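You operate a simulated robot arm through the tools that you are given. There is no shell and no other tool. Be economical: measure what you need, move in short steps, check, and stop when the job is done.

You are at the controls of a simulated two-armed robot. One attempt, no reset.

JOB
Fetch the plate with green handle and set it on the shelf under the test bench. Take the round cap with blue grip and leave it in the steel tray without grips. Take the purple-band cup on the shelf beside the hatch on the far side and put it away on the top of the test bench. Put the round cap with purple grip on the soak tub away on the lower shelf of the parts trolley. Take the yellow tag from the top between the rack and the sink and put it on the top of the parts trolley. Turn the orange press dial to 2.0. Put the cup with yellow rim on the top of the press bench away on the top of the cover table. Put the green brush from the top of the press bench on the shelf under the press bench. Put the blue tag marked "to wash" from the top of the press bench on the top of the test bench and the blue tag labelled "full" on the shelf under the press bench. Push the stock bench drawer shut. Put the ring with green band on the top of the stock bench away on the lower shelf of the parts trolley. Pick up the purple scoop from the small cart with one hand, pass it to the other hand and put it on the top of the long steel table. Open the drain grate. Do these in any order. Set down upright: cup with yellow rim.

It is judged by the outcome, as a careful person would: the job done as asked, and still so three seconds after it is handed in. It fails if anything else is knocked over, pushed out of place, dropped, spilled or broken. Lids that push on must go on centred and level and be pressed home; caps that screw on are set level and turned clockwise until they are tight.

ROBOT AND FRAMES
Two 7-joint arms with two-finger grippers on one trunk, on a base that drives. Base frame: it is fixed to the floor where the robot stands at the start and does not move with it; the origin is under the middle of the robot, x ahead of it, y to its left, z up. Readings come in mm, rad, newtons and seconds.
The left shoulder is at the start at [78, 151, 963], the right one opposite. With the tool pointing down near the work surface each hand reaches from about 100 to 700 mm from the robot's upright axis, wherever it stands, measured 20 degrees to its own side. Places, roughly: blue tag [-2250, -4250, 750]; cup with yellow rim [-2250, -4000, 750]; drain grate [-200, 1600, 100]; green brush (11x5x6 cm) [-2100, -3800, 800]; lower shelf of the parts trolley [600, 100, 300]; orange press dial [-2600, -3600, 800]; plate with green handle (15x10x8 cm) [500, 0, 800]; purple scoop [-4750, -4250, 250]; purple-band cup (5x5x5 cm) [400, -800, 900]; ring with green band (8x7x5 cm) [-3300, -6700, 800]; round cap with blue grip (10x10x8 cm) [700, -100, 800]; round cap with purple grip (10x10x8 cm) [-900, 1700, 700]; shelf under the press bench [-2400, -3700, 300]; shelf under the test bench [-2400, -1700, 300]; steel tray without grips (26x19x5 cm) [400, -500, 900]; stock bench drawer [-2700, -6400, 700]; top of the cover table [-4100, -2400, 800]; top of the long steel table [-5200, -3600, 900]; top of the parts trolley [600, 100, 800]; top of the test bench [-2300, -1700, 800]; yellow tag [-2000, 1750, 1000]. Payload 2.54 kg a hand.
The TCP of each hand is the grasp point between the finger pads, 30 mm short of the fingertips. In the tool frame z runs along the fingers and y along their closing line. Largest opening 116 mm; the body of the gripper starts 95 mm behind the TCP.
Orientation is that of the tool frame in the base frame, as [roll, pitch, yaw] about the fixed x, y, z axes, in that order (R = Rz(yaw) Ry(pitch) Rx(roll)). With the fingers straight down and closing along the base's y, the tool's x points along the base's -x, its y along +y and its z along -z.

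CONTROLS
- The arms move only by the tool play_rows. It takes "left_commands", "right_commands" or both (then of equal length, played together; a hand with none holds still); each is one flat list of numbers, 7 for each row, row after row: the shift along the tool's x, y, z in mm, then the turn, a rotation vector about the tool's x, y, z in degrees, then the opening in per cent of the stroke, from 0 (shut) to 100 (fully open). In form: [dx, dy, dz, ax, ay, az, jaw, dx, dy, dz, ax, ay, az, jaw, ...]. A call has 1 to 20 rows; each row is the pose to reach, as a shift and turn from the pose commanded when the call began, along the tool's axes at that moment. A row lasts 0.2 s, in which the tool goes at most 50 mm and 0.15 rad; a call with a longer step from one row to the next is refused whole, and so is a gripper value outside its range. A pose out of reach is approached as far as the arm can. The call stops where the force on the tool passes 40 N (or 10 N more than at its start, if that is more) or the arm is blocked; 0.2 s more then pass. Each finger travels about 72 mm/s and halts on what it meets, pressing with about 24 N; the grip force reading is that of the motor and also rises with nothing between the fingers. The clock runs only during rows and for 0.2 s after the last one: add rows that repeat a pose to give the fingers time. The reply holds the time, the measured pose of the TCP, the force on the tool along the base axes, the opening and the grip force, in the units named above and with some noise, with the torque about the TCP (base axes, N m) and any sound that the robot's microphone picked up.
- Cameras (640 x 400 px; columns grow to the right, rows downward): "scene" is now at [161.4, -2.3, 1114.3]; the picture's right is [-0.03, -1.00, 0.00], its down [-0.26, 0.01, -0.96] and it looks along [0.96, -0.03, -0.26] (base axes); focal length 214 px, centre (320, 200). "left" rides on the left gripper at [69, 15, -122] in its tool frame; the picture's right is [-0.21, 0.98, 0.00], its down [-0.83, -0.18, -0.53] and it looks along [-0.52, -0.11, 0.85] (tool axes); focal length 251 px, centre (320, 200). "right" rides on the right gripper at [69, -15, -122] in its tool frame; the picture's right is [0.21, 0.98, 0.00], its down [-0.83, 0.18, -0.53] and it looks along [-0.52, 0.11, 0.85] (tool axes); focal length 251 px, centre (320, 200). There is no depth. A picture from a camera that has moved, and an enlarged one, comes with that camera's place and axes in the base frame and with its lens.
- camera(camera): a new picture of that camera. No time passes.
- raise_lower(by): slides the trunk up (or, below 0, down) by that many mm; the arms and the scene camera ride with it, the base frame stays. It gives what a move gives, with no picture.
- roll_base(legs): drives the robot by 1 to 6 legs, each [ahead, left, turn to the left] in mm, mm and rad, along the robot's own axes; the way and the turn of a leg run together, so that a leg with both is an arc; at most 1500 mm and 3.142 rad a leg. The arms and the cameras ride along, it lands a little off, and it stops where it bumps. It gives what a move gives.
- pan_tilt(pan, tilt): turns the head with the scene camera to pan (to the left, within 1.396 rad either way) and tilt (down, from -0.506 to 1.204), counted from straight ahead of the robot. It gives what a move gives.
- enlarge(camera, box): a new picture of the part [left, top, right, bottom] of that camera's present view, enlarged. No time passes.
- close_job(): hands the job in; it is judged then, once.

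Work in short steps. Places have to be worked out from the pictures, the camera data and where the tool is seen: move nearer, look again, correct. Check each grasp and each placing, and mend what went wrong. You have 588 turns and 370 pictures in all, those below and enlarged ones among them. Open the grippers and draw the arms clear of the work before you hand the job in, unless the task says otherwise; then end with one line.

The tools are called after "Call:" by a JSON object that holds its "name" and its "arguments". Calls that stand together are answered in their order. play_rows: Moves the arms, as the interface text tells. Its arguments: {"type":"object","properties":{"left_commands":{"type":"array","items":{"type":"number"}},"right_commands":{"type":"array","items":{"type":"number"}}},"required":[]} The other tools are called the same way: raise_lower (by) slides the trunk up or down; roll_base (legs) drives the base; pan_tilt (pan, tilt) turns the head that bears the scene camera; camera (camera) takes a picture; enlarge (camera, box) takes an enlarged picture of a part of a camera's view; close_job () hands the job in.

At the start:

```text
t: 0.0
left_tool_pos: [473.6, 84.3, 1183.5]
left_orientation: [-3.14, 0.0, -3.142]
left_contact_force: [0.0, -0.6, -0.5]
left_torque: [-0.01, 0.01, 0.01]
left_finger_gap: 115.9
left_finger_force: 0.0
right_tool_pos: [414.2, -243.5, 1104.5]
right_orientation: [-3.141, 0.001, 3.14]
right_contact_force: [0.0, 0.0, -0.3]
right_torque: [0.01, -0.02, -0.01]
right_finger_gap: 115.8
right_finger_force: 0.1
trunk travel left (down, up): [-200.0, 89.0]
robot x, y, heading: [-1.7, 0.8, 0.006]
head pan, tilt: [-0.028, 0.267]
```

scene: 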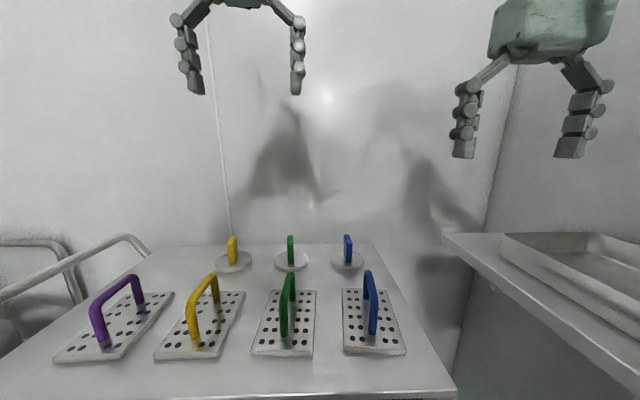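
right: 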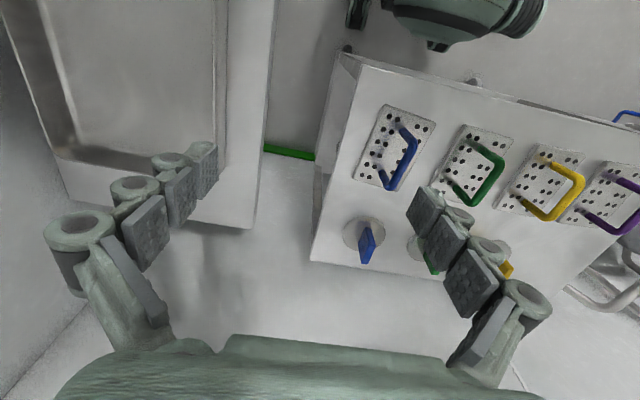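
left: 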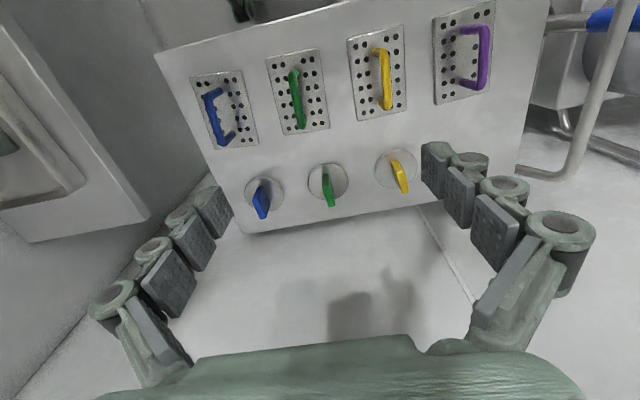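

I start by looking around: first right toward the tray and hatch shelf, then left.

Call:
{"name": "pan_tilt", "arguments": {"pan": -1.1, "tilt": 0.35}}

Call:
{"name": "camera", "arguments": {"camera": "scene"}}

Call:
{"name": "pan_tilt", "arguments": {"pan": 0.0, "tilt": 0.7}}

Call:
{"name": "camera", "arguments": {"camera": "scene"}}

```text
t: 1.3
left_tool_pos: [472.7, 84.5, 1184.2]
left_orientation: [-3.139, 0.001, -3.141]
left_contact_force: [-0.2, -0.1, -0.2]
left_torque: [0.0, 0.01, -0.02]
left_finger_gap: 115.9
left_finger_force: 0.0
right_tool_pos: [415.2, -243.3, 1103.8]
right_orientation: [-3.141, -0.001, 3.141]
right_contact_force: [-0.8, 0.2, 0.1]
right_torque: [-0.01, -0.01, 0.03]
right_finger_gap: 116.1
right_finger_force: 0.1
trunk travel left (down, up): [-200.0, 89.0]
robot x, y, heading: [-0.1, 0.7, -0.001]
head pan, tilt: [-1.1, 0.351]
```

```text
366 pictures are left
camera scene: at [110.3, -82.5, 1106.6], right [-0.89, -0.45, 0.0], down [-0.16, 0.31, -0.94], along [0.43, -0.84, -0.34], focal length 214 px, centre (320, 200)
```

scene: 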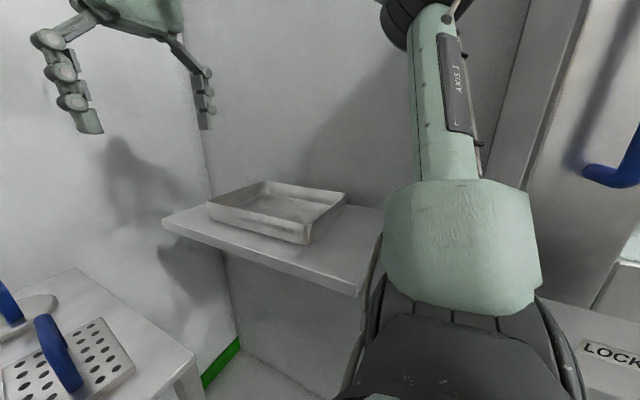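

```text
t: 2.6
left_tool_pos: [473.3, 85.1, 1183.7]
left_orientation: [-3.139, 0.002, 3.14]
left_contact_force: [0.7, -0.5, -0.1]
left_torque: [0.0, -0.02, -0.03]
left_finger_gap: 115.9
left_finger_force: 0.0
right_tool_pos: [414.2, -244.0, 1105.0]
right_orientation: [-3.141, 0.001, 3.141]
right_contact_force: [-0.2, -0.3, -0.1]
right_torque: [0.04, 0.01, 0.0]
right_finger_gap: 115.9
right_finger_force: 0.1
trunk travel left (down, up): [-200.0, 89.0]
robot x, y, heading: [0.6, 0.2, 0.001]
head pan, tilt: [0.0, 0.7]
```

```text
365 pictures are left
camera scene: at [153.0, 0.3, 1075.2], right [0.0, -1.0, 0.0], down [-0.64, 0.0, -0.77], along [0.77, 0.0, -0.64], focal length 214 px, centre (320, 200)
```

scene: 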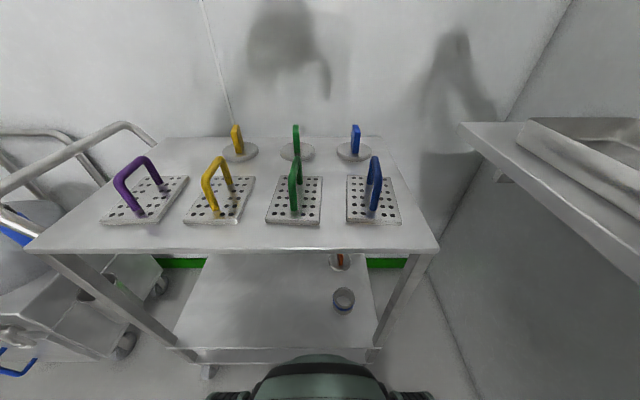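

The shelf with the tray is to the right, and there's a door with a blue handle farther back. I look further right.

Call:
{"name": "roll_base", "arguments": {"legs": [[-150, 0, 0], [0, 0, -0.7]]}}

Call:
{"name": "pan_tilt", "arguments": {"pan": -0.9, "tilt": 0.25}}

Call:
{"name": "camera", "arguments": {"camera": "scene"}}

Call:
{"name": "pan_tilt", "arguments": {"pan": -0.2, "tilt": 0.25}}

Call:
{"name": "camera", "arguments": {"camera": "scene"}}

```text
t: 3.9
left_tool_pos: [376.8, 91.0, 1175.4]
left_orientation: [3.141, -0.018, -3.123]
left_contact_force: [0.8, 0.5, -0.8]
left_torque: [-0.05, 0.09, 0.0]
left_finger_gap: 116.2
left_finger_force: 0.1
right_tool_pos: [327.8, -237.0, 1075.9]
right_orientation: [-3.128, -0.074, -3.12]
right_contact_force: [0.5, -0.2, 0.4]
right_torque: [-0.02, -0.02, -0.02]
right_finger_gap: 115.9
right_finger_force: 0.1
trunk travel left (down, up): [-200.0, 89.0]
robot x, y, heading: [-112.2, -4.5, 0.023]
head pan, tilt: [0.0, 0.7]
stopped in leg 1: the robot was blocked; the commanded pose is now the measured one
```

```text
t: 5.1
left_tool_pos: [377.3, 89.1, 1173.3]
left_orientation: [3.141, -0.02, -3.126]
left_contact_force: [-0.4, 0.6, -0.1]
left_torque: [-0.01, -0.01, -0.01]
left_finger_gap: 116.0
left_finger_force: 0.0
right_tool_pos: [328.6, -237.8, 1076.0]
right_orientation: [-3.132, -0.078, -3.125]
right_contact_force: [0.8, -0.8, -0.7]
right_torque: [0.0, -0.01, -0.04]
right_finger_gap: 116.1
right_finger_force: 0.0
trunk travel left (down, up): [-200.0, 89.0]
robot x, y, heading: [-111.9, -2.1, 0.01]
head pan, tilt: [-0.901, 0.25]
```

```text
364 pictures are left
camera scene: at [30.5, -73.6, 1113.3], right [-0.77, -0.63, 0.01], down [-0.17, 0.19, -0.97], along [0.61, -0.75, -0.26], focal length 214 px, centre (320, 200)
```

scene: 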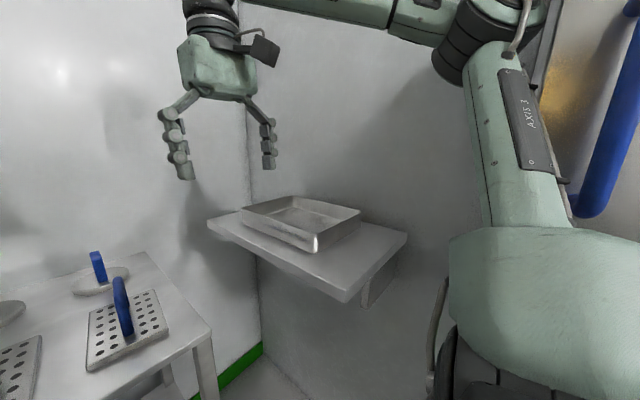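

```text
t: 6.2
left_tool_pos: [377.7, 88.7, 1173.9]
left_orientation: [-3.141, -0.02, -3.126]
left_contact_force: [0.0, -1.0, 0.8]
left_torque: [-0.02, 0.04, -0.03]
left_finger_gap: 115.7
left_finger_force: 0.1
right_tool_pos: [327.5, -238.5, 1075.8]
right_orientation: [-3.131, -0.077, -3.122]
right_contact_force: [-0.2, -0.4, -0.1]
right_torque: [0.0, 0.01, 0.02]
right_finger_gap: 116.3
right_finger_force: 0.0
trunk travel left (down, up): [-200.0, 89.0]
robot x, y, heading: [-116.5, -4.3, 0.016]
head pan, tilt: [-0.201, 0.25]
```

```text
363 pictures are left
camera scene: at [63.1, -18.5, 1112.6], right [-0.18, -0.98, 0.0], down [-0.26, 0.05, -0.96], along [0.95, -0.18, -0.27], focal length 214 px, centre (320, 200)
```

scene: 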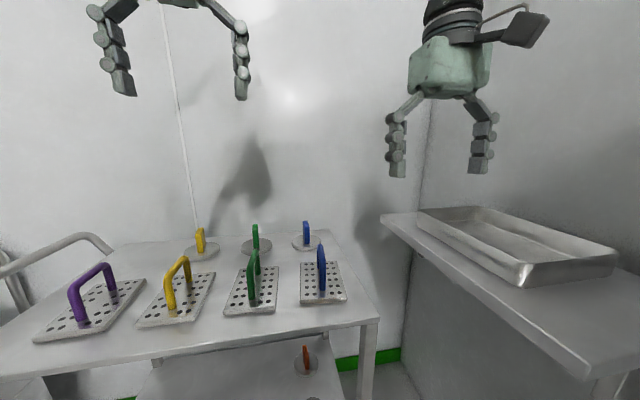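

The base bumped: probably the right elbow touched the blue handle behind. I go back forward a bit and look right-rear.

Call:
{"name": "roll_base", "arguments": {"legs": [[90, 0, 0]]}}

Call:
{"name": "pan_tilt", "arguments": {"pan": -1.396, "tilt": 0.1}}

Call:
{"name": "camera", "arguments": {"camera": "scene"}}

Call:
{"name": "pan_tilt", "arguments": {"pan": 1.396, "tilt": 0.4}}

Call:
{"name": "camera", "arguments": {"camera": "scene"}}

```text
t: 7.3
left_tool_pos: [450.5, 92.0, 1182.4]
left_orientation: [-3.14, -0.002, -3.128]
left_contact_force: [0.3, 1.0, 0.2]
left_torque: [-0.02, 0.02, 0.01]
left_finger_gap: 116.1
left_finger_force: 0.1
right_tool_pos: [401.3, -236.6, 1088.3]
right_orientation: [-3.129, -0.047, -3.126]
right_contact_force: [0.8, 0.8, 0.6]
right_torque: [-0.02, 0.04, -0.03]
right_finger_gap: 115.9
right_finger_force: 0.0
trunk travel left (down, up): [-200.0, 89.0]
robot x, y, heading: [-21.9, 5.0, 0.013]
head pan, tilt: [-0.201, 0.25]
```

```text
t: 8.7
left_tool_pos: [451.5, 91.6, 1182.1]
left_orientation: [-3.139, -0.001, -3.129]
left_contact_force: [0.0, 0.3, 0.2]
left_torque: [0.01, 0.01, 0.0]
left_finger_gap: 116.1
left_finger_force: 0.0
right_tool_pos: [400.4, -237.2, 1088.3]
right_orientation: [-3.129, -0.045, -3.127]
right_contact_force: [0.0, -0.1, -0.3]
right_torque: [0.0, -0.01, -0.02]
right_finger_gap: 115.9
right_finger_force: 0.0
trunk travel left (down, up): [-200.0, 89.0]
robot x, y, heading: [-17.8, 2.2, 0.011]
head pan, tilt: [-1.396, 0.099]
```

```text
362 pictures are left
camera scene: at [62.0, -89.4, 1129.9], right [-0.98, -0.19, 0.0], down [-0.02, 0.1, -0.99], along [0.19, -0.98, -0.1], focal length 214 px, centre (320, 200)
```

scene: 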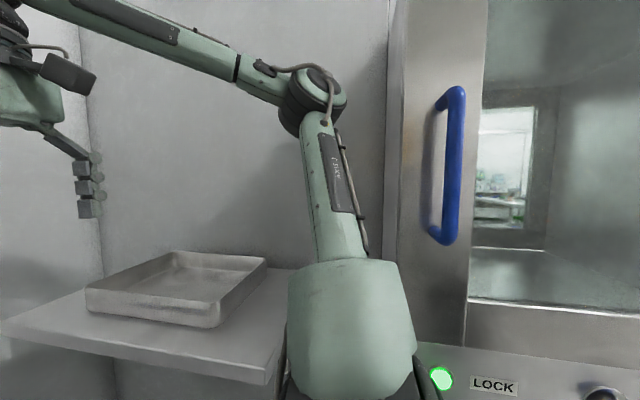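

```text
t: 11.1
left_tool_pos: [450.2, 91.5, 1182.8]
left_orientation: [-3.139, -0.002, -3.128]
left_contact_force: [-0.4, -0.4, 1.2]
left_torque: [0.0, -0.01, -0.06]
left_finger_gap: 116.1
left_finger_force: 0.1
right_tool_pos: [400.4, -236.6, 1088.8]
right_orientation: [-3.13, -0.046, -3.125]
right_contact_force: [-0.4, 0.6, -0.4]
right_torque: [0.01, 0.01, 0.01]
right_finger_gap: 116.1
right_finger_force: 0.1
trunk travel left (down, up): [-200.0, 89.0]
robot x, y, heading: [-21.7, -3.3, 0.017]
head pan, tilt: [1.396, 0.4]
```

```text
361 pictures are left
camera scene: at [59.6, 92.5, 1102.0], right [0.99, -0.16, 0.0], down [-0.06, -0.38, -0.92], along [0.15, 0.91, -0.39], focal length 214 px, centre (320, 200)
```

scene: 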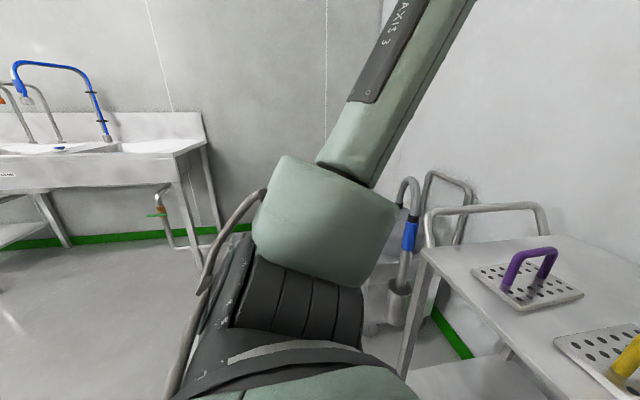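

The hatch is in the right wall, with the other room behind it. First the blue cap: I estimate it at about (672,-91) with disc top z≈800. I move slightly forward and bring the right hand above it.

Call:
{"name": "roll_base", "arguments": {"legs": [[50, 0, 0]]}}

Call:
{"name": "pan_tilt", "arguments": {"pan": -0.1, "tilt": 0.5}}

Call:
{"name": "play_rows", "arguments": {"right_commands": [-30, 20, 15, 0, -0.5, 0, 100, -60, 40, 30, -0.3, -1, 0.5, 100, -90, 60, 45, -0.5, -1.5, 1, 100, -120, 80, 60, -0.7, -2.6, 1, 100, -150, 100, 75, -0.7, -2.6, 1, 100, -180, 120, 90, -0.7, -2.6, 1, 100, -210, 140, 105, -0.7, -2.6, 1, 100]}}

Call:
{"name": "camera", "arguments": {"camera": "scene"}}

Call:
{"name": "camera", "arguments": {"camera": "right"}}

```text
t: 12.2
left_tool_pos: [496.2, 92.9, 1182.2]
left_orientation: [-3.139, -0.002, -3.126]
left_contact_force: [0.7, 0.7, 0.7]
left_torque: [0.02, -0.01, -0.04]
left_finger_gap: 116.1
left_finger_force: 0.1
right_tool_pos: [447.3, -236.6, 1087.5]
right_orientation: [-3.127, -0.048, -3.127]
right_contact_force: [0.0, 0.9, 0.1]
right_torque: [-0.05, -0.02, -0.01]
right_finger_gap: 115.9
right_finger_force: 0.0
trunk travel left (down, up): [-200.0, 89.0]
robot x, y, heading: [23.1, -0.1, 0.016]
head pan, tilt: [1.396, 0.4]
stopped in leg 1: the robot was blocked; the commanded pose is now the measured one
```

```text
t: 13.8
left_tool_pos: [497.2, 91.8, 1181.7]
left_orientation: [-3.14, 0.0, -3.127]
left_contact_force: [0.2, 0.8, 0.0]
left_torque: [0.02, -0.01, -0.01]
left_finger_gap: 115.9
left_finger_force: 0.1
right_tool_pos: [447.5, -236.4, 1088.6]
right_orientation: [-3.13, -0.048, -3.126]
right_contact_force: [-0.5, -1.1, 0.4]
right_torque: [0.02, -0.01, 0.04]
right_finger_gap: 116.1
right_finger_force: 0.0
trunk travel left (down, up): [-200.0, 89.0]
robot x, y, heading: [25.7, 2.1, 0.016]
head pan, tilt: [-0.099, 0.499]
```

```text
t: 15.3
left_tool_pos: [497.6, 93.5, 1181.4]
left_orientation: [-3.141, -0.004, -3.124]
left_contact_force: [0.1, 0.5, -0.6]
left_torque: [0.0, -0.04, 0.03]
left_finger_gap: 116.1
left_finger_force: 0.0
right_tool_pos: [596.5, -153.5, 983.1]
right_orientation: [-3.14, 0.001, 3.136]
right_contact_force: [-0.2, -0.3, 0.5]
right_torque: [0.0, -0.02, 0.02]
right_finger_gap: 116.0
right_finger_force: 0.1
right hand out of reach, approached as far as the arm can: row 5, 6, 7
trunk travel left (down, up): [-200.0, 89.0]
robot x, y, heading: [25.1, 2.5, 0.013]
head pan, tilt: [-0.099, 0.499]
```

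```text
360 pictures are left
camera scene: at [182.2, -6.0, 1092.9], right [-0.09, -1.0, 0.0], down [-0.48, 0.04, -0.88], along [0.87, -0.08, -0.48], focal length 214 px, centre (320, 200)
```

scene: 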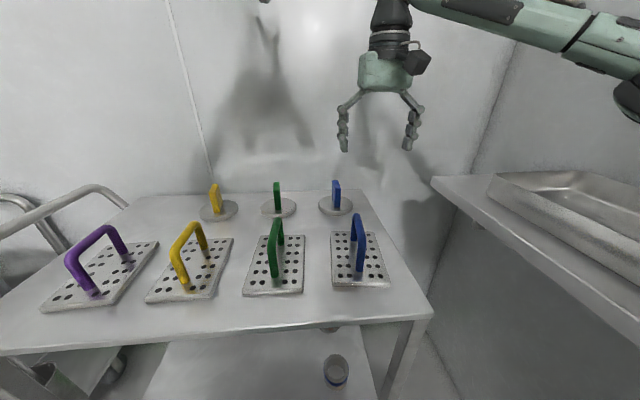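

```text
359 pictures are left
camera right: at [526.8, -168.3, 1106.7], right [-0.21, 0.98, 0.0], down [0.83, 0.18, 0.53], along [0.52, 0.11, -0.85], focal length 251 px, centre (320, 200)
```

right: 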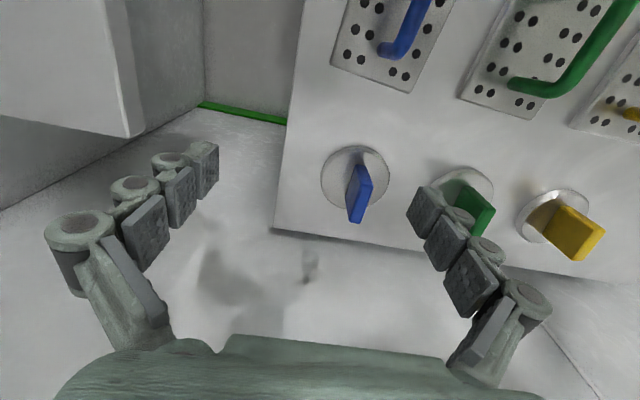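

The cap triangulates to about (657,-92), disc top ≈815. I lower toward it where reach is better.

Call:
{"name": "play_rows", "arguments": {"right_commands": [-10, 15, 20, 0, 0, 0, 100, -20, 30, 40, 0, 0, 0, 100, -35, 45, 50, 0, 0, 0, 100, -60, 61, 50, 0, 0, 0, 100]}}

Call:
{"name": "camera", "arguments": {"camera": "right"}}

```text
t: 16.4
left_tool_pos: [496.7, 92.2, 1183.0]
left_orientation: [-3.141, -0.001, -3.125]
left_contact_force: [0.4, 0.0, -0.3]
left_torque: [-0.01, -0.05, 0.01]
left_finger_gap: 116.1
left_finger_force: 0.0
right_tool_pos: [607.5, -136.7, 919.5]
right_orientation: [-3.141, 0.003, 3.141]
right_contact_force: [0.2, -0.5, -0.1]
right_torque: [0.0, -0.01, -0.02]
right_finger_gap: 116.0
right_finger_force: 0.1
right hand out of reach, approached as far as the arm can: row 1, 2, 3, 4
trunk travel left (down, up): [-200.0, 89.0]
robot x, y, heading: [25.4, 4.3, 0.013]
head pan, tilt: [-0.099, 0.499]
```

```text
358 pictures are left
camera right: at [537.1, -151.8, 1041.6], right [-0.21, 0.98, 0.0], down [0.83, 0.18, 0.54], along [0.52, 0.11, -0.84], focal length 251 px, centre (320, 200)
```

right: 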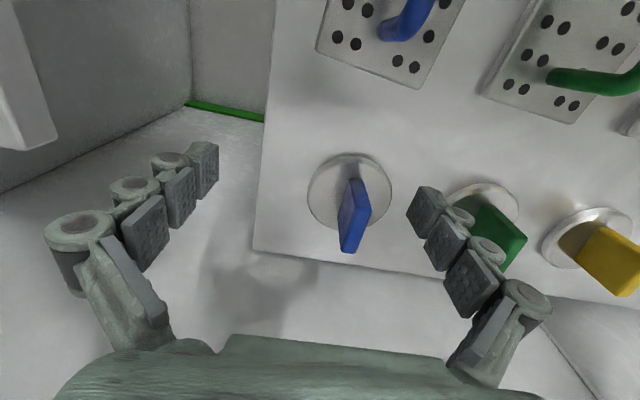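

Still short of reach; raising the trunk brings shoulder nearer to wrist height, extending reach.

Call:
{"name": "raise_lower", "arguments": {"by": 85}}

Call:
{"name": "play_rows", "arguments": {"right_commands": [0, 0, 40, 0, 0, 0, 100, -5, 10, 80, 0, 0, 0, 100, -20, 25, 110, 0, 0, 0, 100, -50, 45, 110, 0, 0, 0, 100]}}

```text
t: 17.6
left_tool_pos: [497.3, 91.0, 1266.6]
left_orientation: [3.141, -0.004, -3.124]
left_contact_force: [0.4, 0.4, 0.4]
left_torque: [0.0, 0.0, -0.02]
left_finger_gap: 115.9
left_finger_force: 0.0
right_tool_pos: [608.2, -137.4, 1003.2]
right_orientation: [3.141, -0.001, 3.14]
right_contact_force: [0.1, 0.0, -0.2]
right_torque: [0.03, 0.01, 0.0]
right_finger_gap: 116.0
right_finger_force: 0.0
trunk travel left (down, up): [-285.0, 4.0]
robot x, y, heading: [22.1, 0.3, 0.015]
head pan, tilt: [-0.099, 0.499]
```

```text
t: 18.6
left_tool_pos: [496.7, 91.4, 1267.5]
left_orientation: [-3.138, -0.001, -3.127]
left_contact_force: [-0.3, -0.4, -0.5]
left_torque: [-0.02, 0.0, 0.04]
left_finger_gap: 116.0
left_finger_force: 0.0
right_tool_pos: [616.4, -135.4, 898.1]
right_orientation: [-3.141, 0.002, 3.139]
right_contact_force: [-0.6, -0.9, -0.5]
right_torque: [0.03, 0.03, 0.02]
right_finger_gap: 116.0
right_finger_force: 0.0
right hand out of reach, approached as far as the arm can: row 2, 3, 4
trunk travel left (down, up): [-285.0, 4.0]
robot x, y, heading: [24.1, 0.0, 0.016]
head pan, tilt: [-0.099, 0.499]
```

Vertical pose stays ~40 mm short, so I tilt the hand 30° forward (still closing along y).

Call:
{"name": "play_rows", "arguments": {"right_commands": [15, 10, -30, 0, -8, 0, 100, 26, 25, -55, 0, -16, 0, 100, 20, 35, -55, 0, -24, 0, 100, 0, 43, -55, 0, -32, 0, 100, -20, 43, -50, 0, -32, 0, 100, -20, 43, -50, 0, -32, 0, 100]}}

Call:
{"name": "camera", "arguments": {"camera": "right"}}

Call:
{"name": "camera", "arguments": {"camera": "scene"}}

```text
t: 20.0
left_tool_pos: [496.9, 92.4, 1267.4]
left_orientation: [-3.138, -0.001, -3.125]
left_contact_force: [-0.5, -0.4, 0.1]
left_torque: [0.01, 0.0, 0.02]
left_finger_gap: 116.0
left_finger_force: 0.1
right_tool_pos: [637.0, -93.0, 950.1]
right_orientation: [3.141, 0.56, 3.141]
right_contact_force: [-0.3, -0.6, 0.2]
right_torque: [0.03, -0.01, 0.0]
right_finger_gap: 116.1
right_finger_force: 0.1
trunk travel left (down, up): [-285.0, 4.0]
robot x, y, heading: [20.7, 1.5, 0.014]
head pan, tilt: [-0.099, 0.499]
```

```text
357 pictures are left
camera right: at [512.1, -107.0, 1016.7], right [-0.18, 0.98, -0.11], down [0.42, 0.18, 0.89], along [0.89, 0.11, -0.44], focal length 251 px, centre (320, 200)
```

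right: 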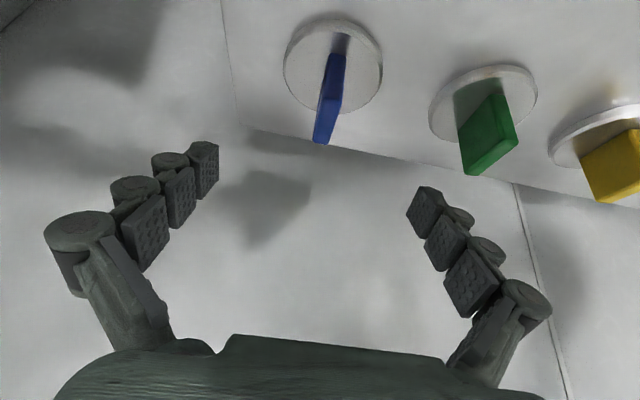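

```text
356 pictures are left
camera scene: at [182.1, -6.0, 1177.9], right [-0.09, -1.0, 0.0], down [-0.48, 0.04, -0.88], along [0.87, -0.07, -0.48], focal length 214 px, centre (320, 200)
```

scene: 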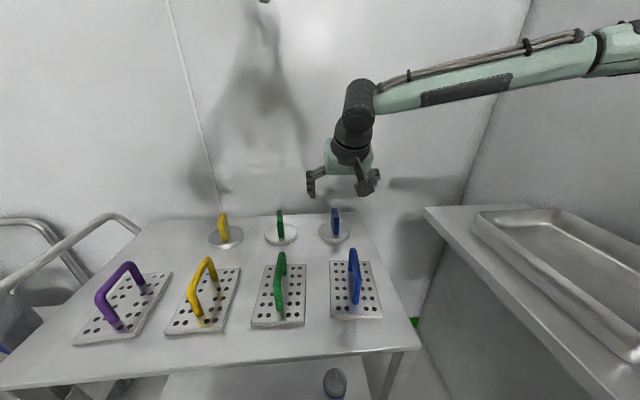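

Reach is OK now. Descend to the tab with a narrower opening.

Call:
{"name": "play_rows", "arguments": {"right_commands": [7, 0, 21, 0, 0, 0, 60, 15, 0, 43, 0, 0, 0, 60, 22, 0, 64, 0, 0, 0, 60]}}

Call:
{"name": "camera", "arguments": {"camera": "right"}}

```text
t: 20.8
left_tool_pos: [498.3, 92.2, 1267.5]
left_orientation: [-3.14, -0.004, -3.127]
left_contact_force: [-0.7, -0.6, 1.0]
left_torque: [0.0, -0.04, 0.03]
left_finger_gap: 115.8
left_finger_force: 0.1
right_tool_pos: [652.3, -92.7, 881.9]
right_orientation: [3.141, 0.557, 3.14]
right_contact_force: [0.6, -0.4, 1.2]
right_torque: [0.02, 0.06, -0.01]
right_finger_gap: 69.4
right_finger_force: 0.1
trunk travel left (down, up): [-285.0, 4.0]
robot x, y, heading: [28.0, -0.6, 0.012]
head pan, tilt: [-0.099, 0.499]
```

```text
355 pictures are left
camera right: at [527.2, -107.6, 949.7], right [-0.18, 0.98, -0.11], down [0.42, 0.18, 0.89], along [0.89, 0.11, -0.44], focal length 251 px, centre (320, 200)
```

right: 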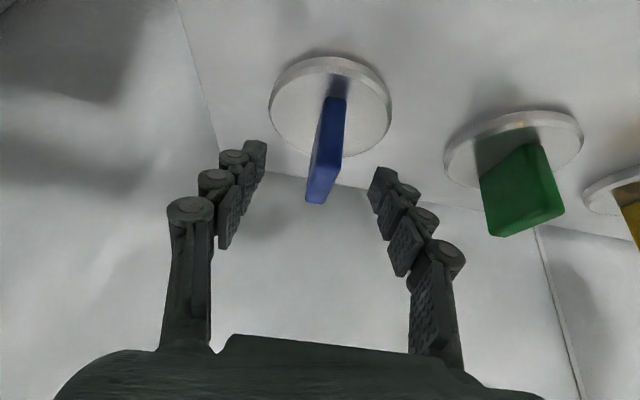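

Well aligned; go the last 25 mm and close.

Call:
{"name": "play_rows", "arguments": {"right_commands": [5, 0, 11, 0, 0, 0, 60, 9, 0, 22, 0, 0, 0, 60, 9, 0, 22, 0, 0, 0, 30, 9, 0, 22, 0, 0, 0, 0, 9, 0, 22, 0, 0, 0, 0, 9, 0, 22, 0, 0, 0, 0]}}

Call:
{"name": "camera", "arguments": {"camera": "right"}}

```text
t: 22.2
left_tool_pos: [498.3, 92.5, 1266.4]
left_orientation: [-3.139, -0.003, -3.127]
left_contact_force: [-0.1, 0.3, -0.2]
left_torque: [0.0, 0.01, 0.02]
left_finger_gap: 115.8
left_finger_force: 0.0
right_tool_pos: [654.2, -93.9, 860.7]
right_orientation: [3.139, 0.558, 3.139]
right_contact_force: [0.3, 2.2, 0.4]
right_torque: [0.03, -0.08, 0.11]
right_finger_gap: 15.5
right_finger_force: 24.1
trunk travel left (down, up): [-285.0, 4.0]
robot x, y, heading: [23.3, 2.0, 0.017]
head pan, tilt: [-0.099, 0.499]
```

```text
354 pictures are left
camera right: at [530.4, -109.3, 927.4], right [-0.18, 0.98, -0.11], down [0.42, 0.18, 0.89], along [0.89, 0.11, -0.44], focal length 251 px, centre (320, 200)
```

right: 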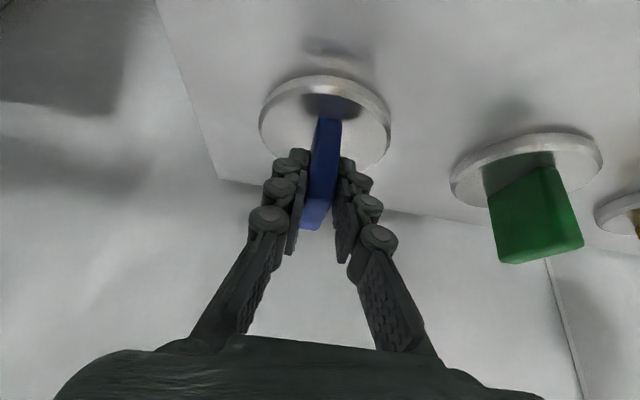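

Gripped. Lift straight up.

Call:
{"name": "play_rows", "arguments": {"right_commands": [-16, 0, -25, 0, 0, 0, 0, -32, 0, -51, 0, 0, 0, 0, -55, 0, -90, 0, 0, 0, 0, -60, 0, -130, 0, 0, 0, 0, -66, 0, -170, 0, 0, 0, 0]}}

Call:
{"name": "camera", "arguments": {"camera": "scene"}}

```text
t: 23.4
left_tool_pos: [496.4, 91.9, 1267.2]
left_orientation: [-3.141, -0.002, -3.127]
left_contact_force: [0.3, -0.7, 0.8]
left_torque: [-0.01, 0.01, 0.01]
left_finger_gap: 116.1
left_finger_force: 0.2
right_tool_pos: [621.1, -92.9, 1039.4]
right_orientation: [3.141, 0.558, 3.14]
right_contact_force: [0.6, -0.4, 0.0]
right_torque: [0.0, 0.01, 0.0]
right_finger_gap: 0.0
right_finger_force: 23.9
trunk travel left (down, up): [-285.0, 4.0]
robot x, y, heading: [23.7, -0.3, 0.011]
head pan, tilt: [-0.099, 0.499]
```

```text
353 pictures are left
camera scene: at [181.8, -6.0, 1177.9], right [-0.09, -1.0, 0.0], down [-0.48, 0.04, -0.88], along [0.88, -0.07, -0.48], focal length 214 px, centre (320, 200)
```

scene: 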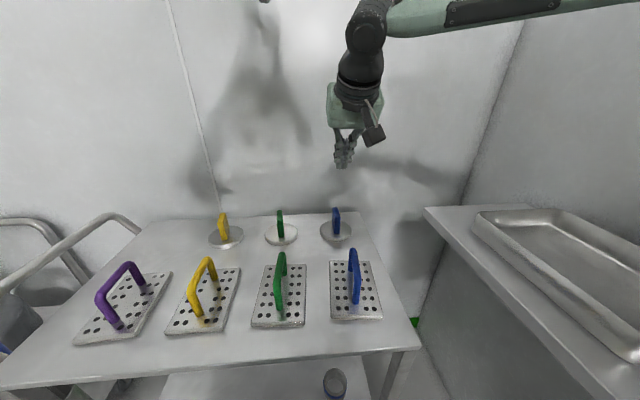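

The grip slipped; the cap appears to be still in place. I look closely at the tab.

Call:
{"name": "enlarge", "arguments": {"camera": "scene", "box": [260, 190, 400, 330]}}

Call:
{"name": "camera", "arguments": {"camera": "right"}}

```text
2.86 times, centred on (330, 260) of scene
camera zoom: at [181.8, -6.0, 1177.9], right [-0.09, -1.0, 0.0], down [-0.48, 0.04, -0.88], along [0.88, -0.07, -0.48], focal length 613 px, centre (291, 29)
```

zoom: 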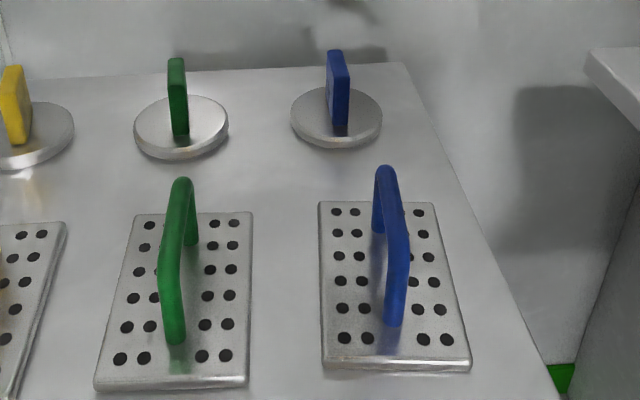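

```text
351 pictures are left
camera right: at [497.3, -107.5, 1106.2], right [-0.18, 0.98, -0.11], down [0.42, 0.18, 0.89], along [0.89, 0.11, -0.44], focal length 251 px, centre (320, 200)
```

right: 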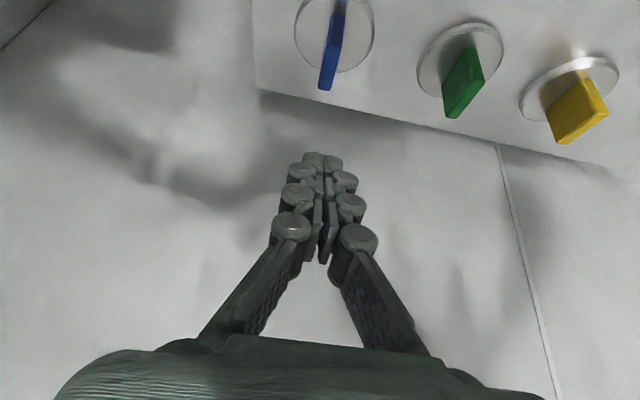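

Call:
{"name": "enlarge", "arguments": {"camera": "scene", "box": [315, 200, 355, 250]}}

Call:
{"name": "enlarge", "arguments": {"camera": "right", "box": [280, 0, 390, 110]}}

```text
8.00 times, centred on (335, 225) of scene
camera zoom: at [181.8, -6.0, 1177.9], right [-0.09, -1.0, 0.0], down [-0.48, 0.04, -0.88], along [0.88, -0.07, -0.48], focal length 1716 px, centre (200, 0)
```

zoom: 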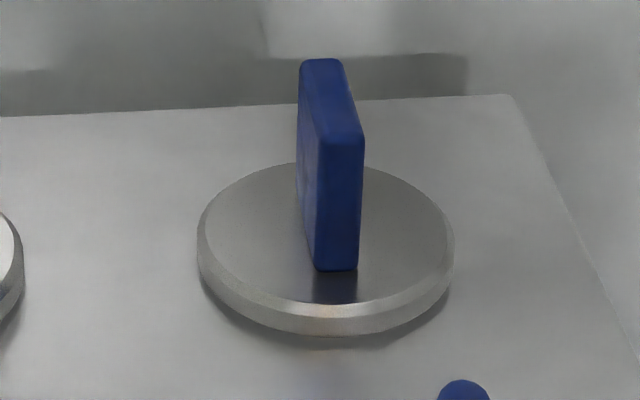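

```text
3.64 times, centred on (335, 55) of right
camera zoom: at [497.3, -107.5, 1106.2], right [-0.18, 0.98, -0.11], down [0.42, 0.18, 0.89], along [0.89, 0.11, -0.44], focal length 914 px, centre (266, 727)
```

zoom: 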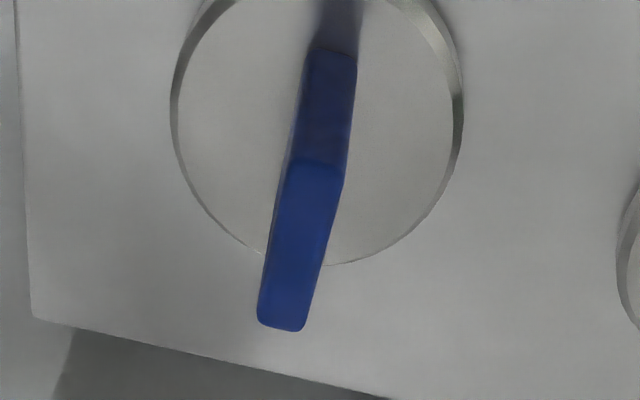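

The tab is solid, 50 mm long, centred ~x=663; the cap is likely heavy steel. Re-grip centred, then lift gently.

Call:
{"name": "play_rows", "arguments": {"right_commands": [10, 0, 30, 0, 0, 0, 50, 20, 0, 60, 0, 0, 0, 50, 32, 0, 95, 0, 0, 0, 50, 44, 0, 130, 0, 0, 0, 50, 54, 0, 155, 0, 0, 0, 50, 63, 0, 175, 0, 0, 0, 50, 63, 0, 175, 0, 0, 0, 20, 63, 0, 175, 0, 0, 0, 0, 63, 0, 175, 0, 0, 0, 0, 63, 0, 175, 0, 0, 0, 0]}}

Call:
{"name": "camera", "arguments": {"camera": "right"}}

```text
t: 25.6
left_tool_pos: [497.5, 91.8, 1265.4]
left_orientation: [-3.139, -0.003, -3.126]
left_contact_force: [0.3, -0.5, 0.0]
left_torque: [-0.01, -0.03, -0.02]
left_finger_gap: 115.9
left_finger_force: 0.0
right_tool_pos: [658.6, -96.5, 857.7]
right_orientation: [3.138, 0.559, 3.14]
right_contact_force: [-0.8, 1.0, 0.0]
right_torque: [0.01, -0.05, 0.08]
right_finger_gap: 15.6
right_finger_force: 24.5
right hand out of reach, approached as far as the arm can: row 6, 7, 8, 9, 10
trunk travel left (down, up): [-285.0, 4.0]
robot x, y, heading: [22.5, 0.5, 0.011]
head pan, tilt: [-0.099, 0.499]
```

```text
348 pictures are left
camera right: at [534.3, -111.8, 925.8], right [-0.18, 0.98, -0.11], down [0.42, 0.18, 0.89], along [0.89, 0.12, -0.44], focal length 251 px, centre (320, 200)
```

right: 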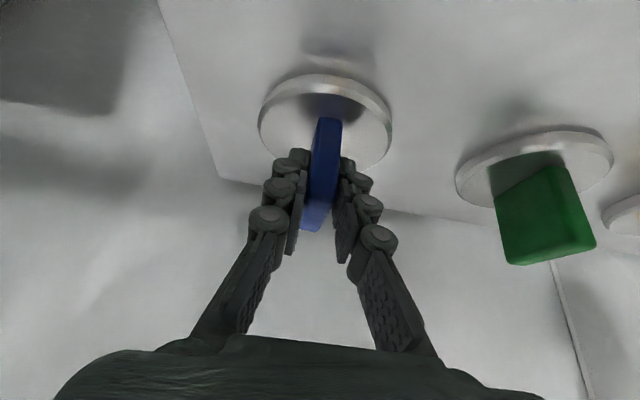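

Call:
{"name": "play_rows", "arguments": {"right_commands": [-2, 0, -3, 0, 0, 0, 0, -4, 0, -6, 0, 0, 0, 0, -6, 0, -9, 0, 0, 0, 0, -8, 0, -12, 0, 0, 0, 0, -11, 0, -17, 0, 0, 0, 0, -15, 0, -24, 0, 0, 0, 0, -15, 0, -24, 0, 0, 0, 0]}}

Call:
{"name": "camera", "arguments": {"camera": "right"}}

```text
t: 27.2
left_tool_pos: [498.8, 91.6, 1266.8]
left_orientation: [-3.139, -0.002, -3.125]
left_contact_force: [-0.3, 0.5, -1.0]
left_torque: [-0.06, 0.03, 0.01]
left_finger_gap: 116.1
left_finger_force: 0.1
right_tool_pos: [658.5, -96.5, 886.1]
right_orientation: [-3.14, 0.557, 3.139]
right_contact_force: [-0.7, -0.4, -3.7]
right_torque: [0.0, 0.06, 0.01]
right_finger_gap: 15.6
right_finger_force: 23.7
trunk travel left (down, up): [-285.0, 4.0]
robot x, y, heading: [25.7, -2.4, 0.018]
head pan, tilt: [-0.099, 0.499]
```

```text
347 pictures are left
camera right: at [534.8, -111.4, 954.3], right [-0.18, 0.98, -0.11], down [0.42, 0.18, 0.89], along [0.89, 0.11, -0.44], focal length 251 px, centre (320, 200)
```

right: 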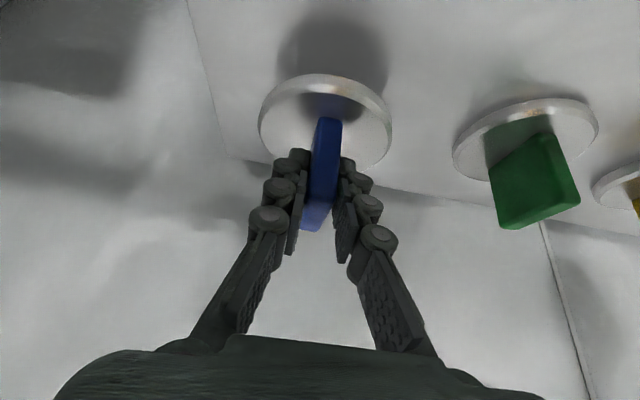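

Lifted; it weighs ~4 N, so the first slip came from the jerk. I keep motions gentle and raise it further, retracting.

Call:
{"name": "play_rows", "arguments": {"right_commands": [-1, 0, -4, 0, 0, 0, 0, -3, 0, -12, 0, 0, 0, 0, -6, 0, -24, 0, 0, 0, 0, -9, 0, -38, 0, 0, 0, 0, -12, 0, -52, 0, 0, 0, 0, -16, 0, -68, 0, 0, 0, 0, -19, 0, -84, 0, 0, 0, 0, -23, 0, -100, 0, 0, 0, 0, -27, 0, -116, 0, 0, 0, 0, -31, 0, -132, 0, 0, 0, 0, -35, 0, -148, 0, 0, 0, 0, -38, 0, -160, 0, 0, 0, 0, -40, 0, -168, 0, 0, 0, 0, -42, 0, -175, 0, 0, 0, 0, -42, 0, -179, 0, 0, 0, 0]}}

Call:
{"name": "pan_tilt", "arguments": {"pan": -0.9, "tilt": 0.45}}

Call:
{"name": "camera", "arguments": {"camera": "scene"}}

```text
t: 30.4
left_tool_pos: [498.1, 93.1, 1268.3]
left_orientation: [-3.141, -0.002, -3.126]
left_contact_force: [0.0, 0.3, -0.5]
left_torque: [0.02, 0.0, 0.01]
left_finger_gap: 115.9
left_finger_force: 0.0
right_tool_pos: [600.0, -96.8, 1060.7]
right_orientation: [-3.141, 0.559, 3.141]
right_contact_force: [-0.2, -0.5, -3.6]
right_torque: [0.0, 0.02, -0.03]
right_finger_gap: 15.6
right_finger_force: 23.7
trunk travel left (down, up): [-285.0, 4.0]
robot x, y, heading: [28.0, -0.2, 0.016]
head pan, tilt: [-0.099, 0.499]
```

```text
t: 31.5
left_tool_pos: [497.3, 90.9, 1266.6]
left_orientation: [-3.139, -0.003, -3.125]
left_contact_force: [-0.5, 0.7, -0.7]
left_torque: [-0.04, -0.02, 0.04]
left_finger_gap: 116.1
left_finger_force: 0.1
right_tool_pos: [600.7, -96.3, 1061.1]
right_orientation: [3.142, 0.557, 3.14]
right_contact_force: [-0.5, 0.6, -2.7]
right_torque: [0.0, 0.06, 0.0]
right_finger_gap: 15.8
right_finger_force: 23.6
trunk travel left (down, up): [-285.0, 4.0]
robot x, y, heading: [24.6, -0.1, 0.017]
head pan, tilt: [-0.901, 0.45]
```

```text
346 pictures are left
camera scene: at [150.1, -69.5, 1182.3], right [-0.77, -0.63, 0.0], down [-0.28, 0.34, -0.9], along [0.57, -0.7, -0.44], focal length 214 px, centre (320, 200)
```

scene: 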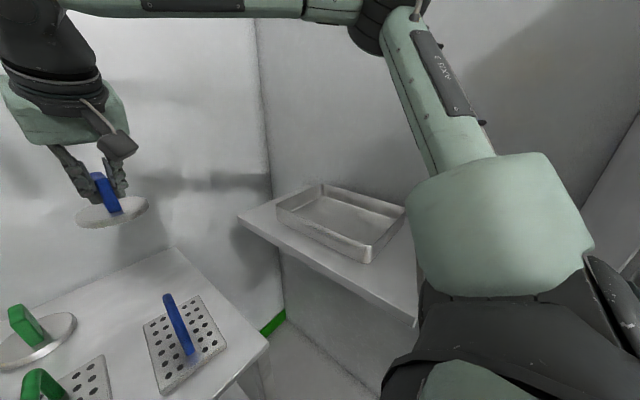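

Tray spans about x 285–548, y −575…−380 (rim ≈925). I carry the cap over it keeping the hand's tilt (cap level).

Call:
{"name": "play_rows", "arguments": {"right_commands": [2, -4, -1, 0, 0, 0, 0, 5, -11, -3, 0, 0, 0, 0, 9, -22, -6, 0, 0, 0, 0, 15, -37, -10, 0, 0, 0, 0, 23, -56, -15, 0, 0, 0, 0, 31, -75, -19, 0, 0, 0, 0, 40, -97, -25, 0, 0, 0, 0, 50, -120, -31, 0, 0, 0, 0, 59, -142, -37, 0, 0, 0, 0, 68, -165, -43, 0, 0, 0, 0, 78, -187, -49, 0, 0, 0, 0, 87, -209, -54, 0, 0, 0, 0, 96, -232, -60, 0, 0, 0, 0, 105, -254, -66, 0, 0, 0, 0, 115, -277, -72, 0, 0, 0, 0, 124, -299, -78, 0, 0, 0, 0, 133, -322, -83, 0, 0, 0, 0, 143, -344, -89, 0, 0, 0, 0, 150, -363, -94, 0, 0, 0, 0, 155, -374, -97, 0, 0, 0, 0]}}

Call:
{"name": "camera", "arguments": {"camera": "scene"}}

Call:
{"name": "camera", "arguments": {"camera": "right"}}

```text
t: 35.7
left_tool_pos: [509.2, 114.5, 1258.9]
left_orientation: [-3.117, -0.014, -3.121]
left_contact_force: [0.2, -1.1, -0.8]
left_torque: [-0.01, 0.01, -0.02]
left_finger_gap: 116.1
left_finger_force: 0.0
right_tool_pos: [426.6, -451.7, 1065.8]
right_orientation: [-3.119, 0.544, -3.124]
right_contact_force: [0.7, 0.3, -3.3]
right_torque: [-0.03, 0.01, 0.01]
right_finger_gap: 15.6
right_finger_force: 23.9
trunk travel left (down, up): [-285.0, 4.0]
robot x, y, heading: [28.5, 2.2, 0.022]
head pan, tilt: [-0.901, 0.45]
```

```text
345 pictures are left
camera scene: at [160.8, -49.4, 1181.8], right [-0.77, -0.63, 0.02], down [-0.29, 0.32, -0.9], along [0.57, -0.7, -0.43], focal length 214 px, centre (320, 200)
```

scene: 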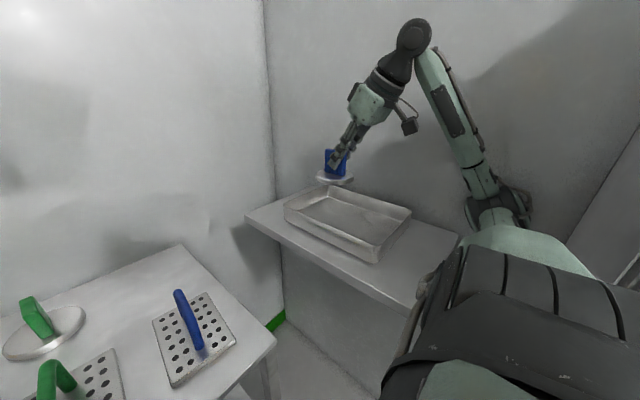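

```text
344 pictures are left
camera right: at [303.5, -465.4, 1135.1], right [-0.19, 0.97, -0.13], down [0.43, 0.2, 0.88], along [0.88, 0.11, -0.46], focal length 251 px, centre (320, 200)
```

right: 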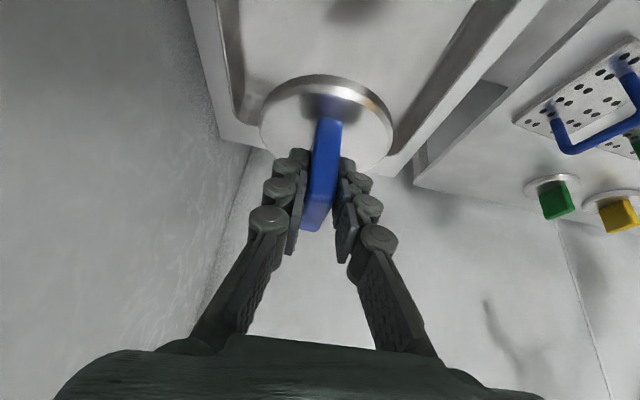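

The trunk is leaning slightly (right elbow apparently touching the wall), but the cap is already within the tray's footprint. I lower it gently.

Call:
{"name": "play_rows", "arguments": {"right_commands": [3, 0, 5, 0, 0, 0, 0, 9, 0, 14, 0, 0, 0, 0, 16, 0, 26, 0, 0, 0, 0, 23, 0, 38, 0, 0, 0, 0, 30, 0, 50, 0, 0, 0, 0, 37, 0, 61, 0, 0, 0, 0, 42, 0, 69, 0, 0, 0, 0, 45, 0, 74, 0, 0, 0, 0]}}

Call:
{"name": "camera", "arguments": {"camera": "scene"}}

Call:
{"name": "camera", "arguments": {"camera": "right"}}

```text
t: 37.5
left_tool_pos: [497.9, 92.6, 1266.9]
left_orientation: [-3.14, -0.004, -3.126]
left_contact_force: [-0.6, 0.2, 0.2]
left_torque: [0.0, -0.01, -0.01]
left_finger_gap: 116.2
left_finger_force: 0.0
right_tool_pos: [418.1, -470.6, 973.9]
right_orientation: [3.139, 0.557, 3.14]
right_contact_force: [-0.5, 0.0, -3.1]
right_torque: [0.0, 0.03, 0.0]
right_finger_gap: 16.0
right_finger_force: 24.1
trunk travel left (down, up): [-285.0, 4.0]
robot x, y, heading: [26.5, 3.0, 0.01]
head pan, tilt: [-0.901, 0.45]
```

```text
343 pictures are left
camera scene: at [150.0, -69.9, 1182.2], right [-0.78, -0.63, 0.0], down [-0.28, 0.34, -0.9], along [0.57, -0.7, -0.44], focal length 214 px, centre (320, 200)
```

scene: 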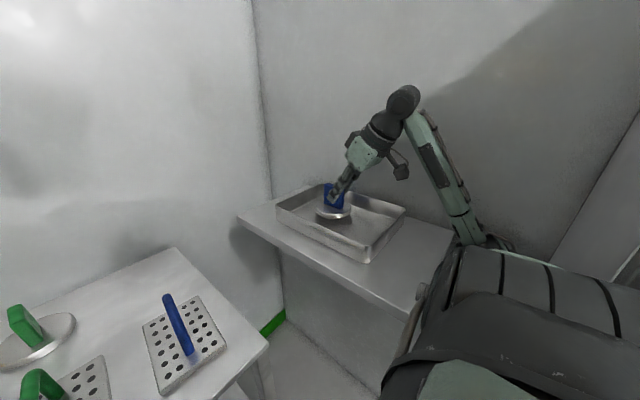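

```text
342 pictures are left
camera right: at [292.8, -485.4, 1041.1], right [-0.18, 0.98, -0.11], down [0.42, 0.18, 0.89], along [0.89, 0.11, -0.44], focal length 251 px, centre (320, 200)
```

right: 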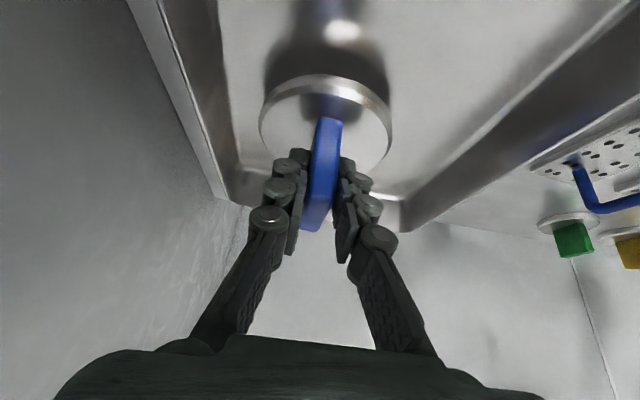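

Rocking is gone and the cap is inside the tray. Lower in small steps, watching the force.

Call:
{"name": "play_rows", "arguments": {"right_commands": [3, 0, 4, 0, 0, 0, 0, 5, 0, 8, 0, 0, 0, 0, 8, 0, 13, 0, 0, 0, 0, 10, 0, 17, 0, 0, 0, 0]}}

Call:
{"name": "play_rows", "arguments": {"right_commands": [1, 0, 2, 0, 0, 0, 0, 2, 0, 4, 0, 0, 0, 0, 4, 0, 6, 0, 0, 0, 0]}}

```text
t: 38.5
left_tool_pos: [497.3, 92.9, 1267.6]
left_orientation: [-3.139, -0.002, -3.126]
left_contact_force: [0.0, 0.2, 0.7]
left_torque: [0.0, -0.02, 0.0]
left_finger_gap: 116.0
left_finger_force: 0.0
right_tool_pos: [417.4, -470.4, 957.4]
right_orientation: [-3.138, 0.566, 3.142]
right_contact_force: [-0.8, -1.5, 16.6]
right_torque: [-0.08, -0.28, 0.03]
right_finger_gap: 16.1
right_finger_force: 24.3
trunk travel left (down, up): [-285.0, 4.0]
robot x, y, heading: [21.6, -1.7, 0.014]
head pan, tilt: [-0.901, 0.45]
```

```text
t: 39.3
left_tool_pos: [497.6, 94.2, 1266.7]
left_orientation: [-3.139, -0.001, -3.126]
left_contact_force: [-0.7, -0.4, -0.9]
left_torque: [0.04, 0.01, 0.04]
left_finger_gap: 116.1
left_finger_force: 0.1
right_tool_pos: [417.7, -469.6, 947.7]
right_orientation: [-3.14, 0.561, 3.14]
right_contact_force: [0.1, 0.2, 16.6]
right_torque: [-0.03, -0.19, -0.01]
right_finger_gap: 15.4
right_finger_force: 23.2
trunk travel left (down, up): [-285.0, 4.0]
robot x, y, heading: [24.7, -0.1, 0.011]
head pan, tilt: [-0.901, 0.45]
```

It is in contact with the tray floor. Release and withdraw along the tool axis.

Call:
{"name": "play_rows", "arguments": {"right_commands": [0, 0, 0, 0, 0, 0, 20, 0, 0, 0, 0, 0, 0, 40, 0, 0, 0, 0, 0, 0, 40, 0, 0, -20, 0, 0, 0, 40, 0, 0, -50, 0, 0, 0, 40, 0, 0, -90, 0, 0, 0, 40]}}

Call:
{"name": "enlarge", "arguments": {"camera": "scene", "box": [250, 150, 440, 280]}}

```text
t: 40.7
left_tool_pos: [498.2, 94.3, 1267.3]
left_orientation: [-3.137, -0.005, -3.125]
left_contact_force: [-0.2, 0.4, 0.5]
left_torque: [0.05, 0.0, 0.0]
left_finger_gap: 115.9
left_finger_force: 0.1
right_tool_pos: [371.5, -467.3, 1024.0]
right_orientation: [-3.14, 0.557, 3.14]
right_contact_force: [-0.2, 0.1, 0.6]
right_torque: [0.01, -0.01, -0.01]
right_finger_gap: 46.2
right_finger_force: 0.1
trunk travel left (down, up): [-285.0, 4.0]
robot x, y, heading: [22.9, 2.8, 0.008]
head pan, tilt: [-0.901, 0.45]
```

```text
3.08 times, centred on (345, 215) of scene
camera zoom: at [150.8, -66.4, 1182.3], right [-0.77, -0.63, 0.0], down [-0.28, 0.33, -0.9], along [0.57, -0.7, -0.43], focal length 660 px, centre (243, 154)
```

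zoom: 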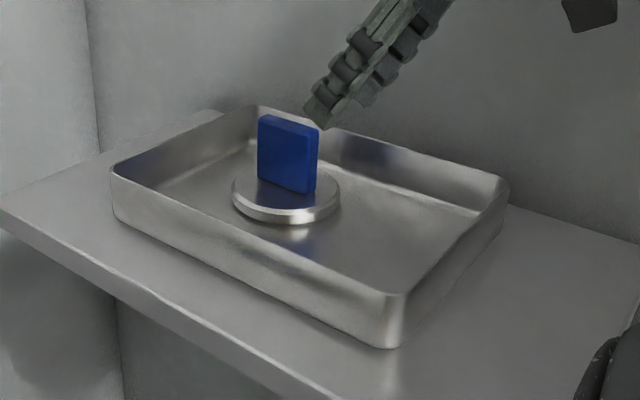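

The cap sits in the tray. Bring the right hand back to the front, level it, then look at the left and rear of this room.

Call:
{"name": "play_rows", "arguments": {"right_commands": [-5, 20, 3, 0, 0, 0, 40, -10, 50, 6, 0, 0, 0, 40, -17, 90, 10, 0, 5, 0, 60, -25, 130, 15, 0, 12, 0, 100, -34, 170, 21, 0, 20, 0, 100, -44, 210, 10, 0, 26, 0, 100, -60, 235, -10, 0, 32, 0, 100]}}

Call:
{"name": "pan_tilt", "arguments": {"pan": 1.3, "tilt": 0.2}}

Call:
{"name": "camera", "arguments": {"camera": "scene"}}

```text
t: 42.3
left_tool_pos: [498.0, 91.0, 1268.5]
left_orientation: [-3.14, -0.004, -3.127]
left_contact_force: [0.5, -0.3, 0.2]
left_torque: [0.03, 0.02, 0.04]
left_finger_gap: 116.1
left_finger_force: 0.1
right_tool_pos: [414.5, -235.5, 1064.3]
right_orientation: [3.141, -0.004, 3.141]
right_contact_force: [0.4, -0.6, 0.2]
right_torque: [0.03, 0.03, 0.03]
right_finger_gap: 116.1
right_finger_force: 0.0
trunk travel left (down, up): [-285.0, 4.0]
robot x, y, heading: [26.9, -1.3, 0.016]
head pan, tilt: [-0.901, 0.45]
```

```text
t: 44.4
left_tool_pos: [497.6, 91.5, 1267.1]
left_orientation: [-3.141, -0.002, -3.126]
left_contact_force: [0.5, -0.2, 0.5]
left_torque: [0.0, -0.01, -0.02]
left_finger_gap: 115.9
left_finger_force: 0.1
right_tool_pos: [415.2, -234.9, 1063.7]
right_orientation: [3.141, 0.001, 3.141]
right_contact_force: [0.1, 0.8, -0.6]
right_torque: [0.0, 0.0, 0.01]
right_finger_gap: 115.9
right_finger_force: 0.1
trunk travel left (down, up): [-285.0, 4.0]
robot x, y, heading: [26.4, -0.1, 0.01]
head pan, tilt: [1.3, 0.201]
```

```text
340 pictures are left
camera scene: at [115.4, 91.8, 1205.5], right [0.97, -0.25, 0.0], down [-0.05, -0.19, -0.98], along [0.25, 0.95, -0.2], focal length 214 px, centre (320, 200)
```

scene: 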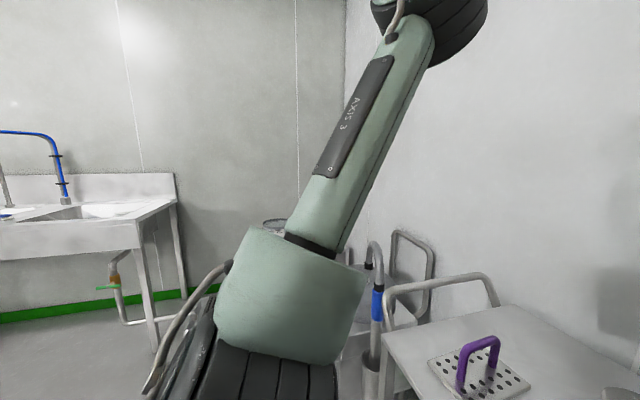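

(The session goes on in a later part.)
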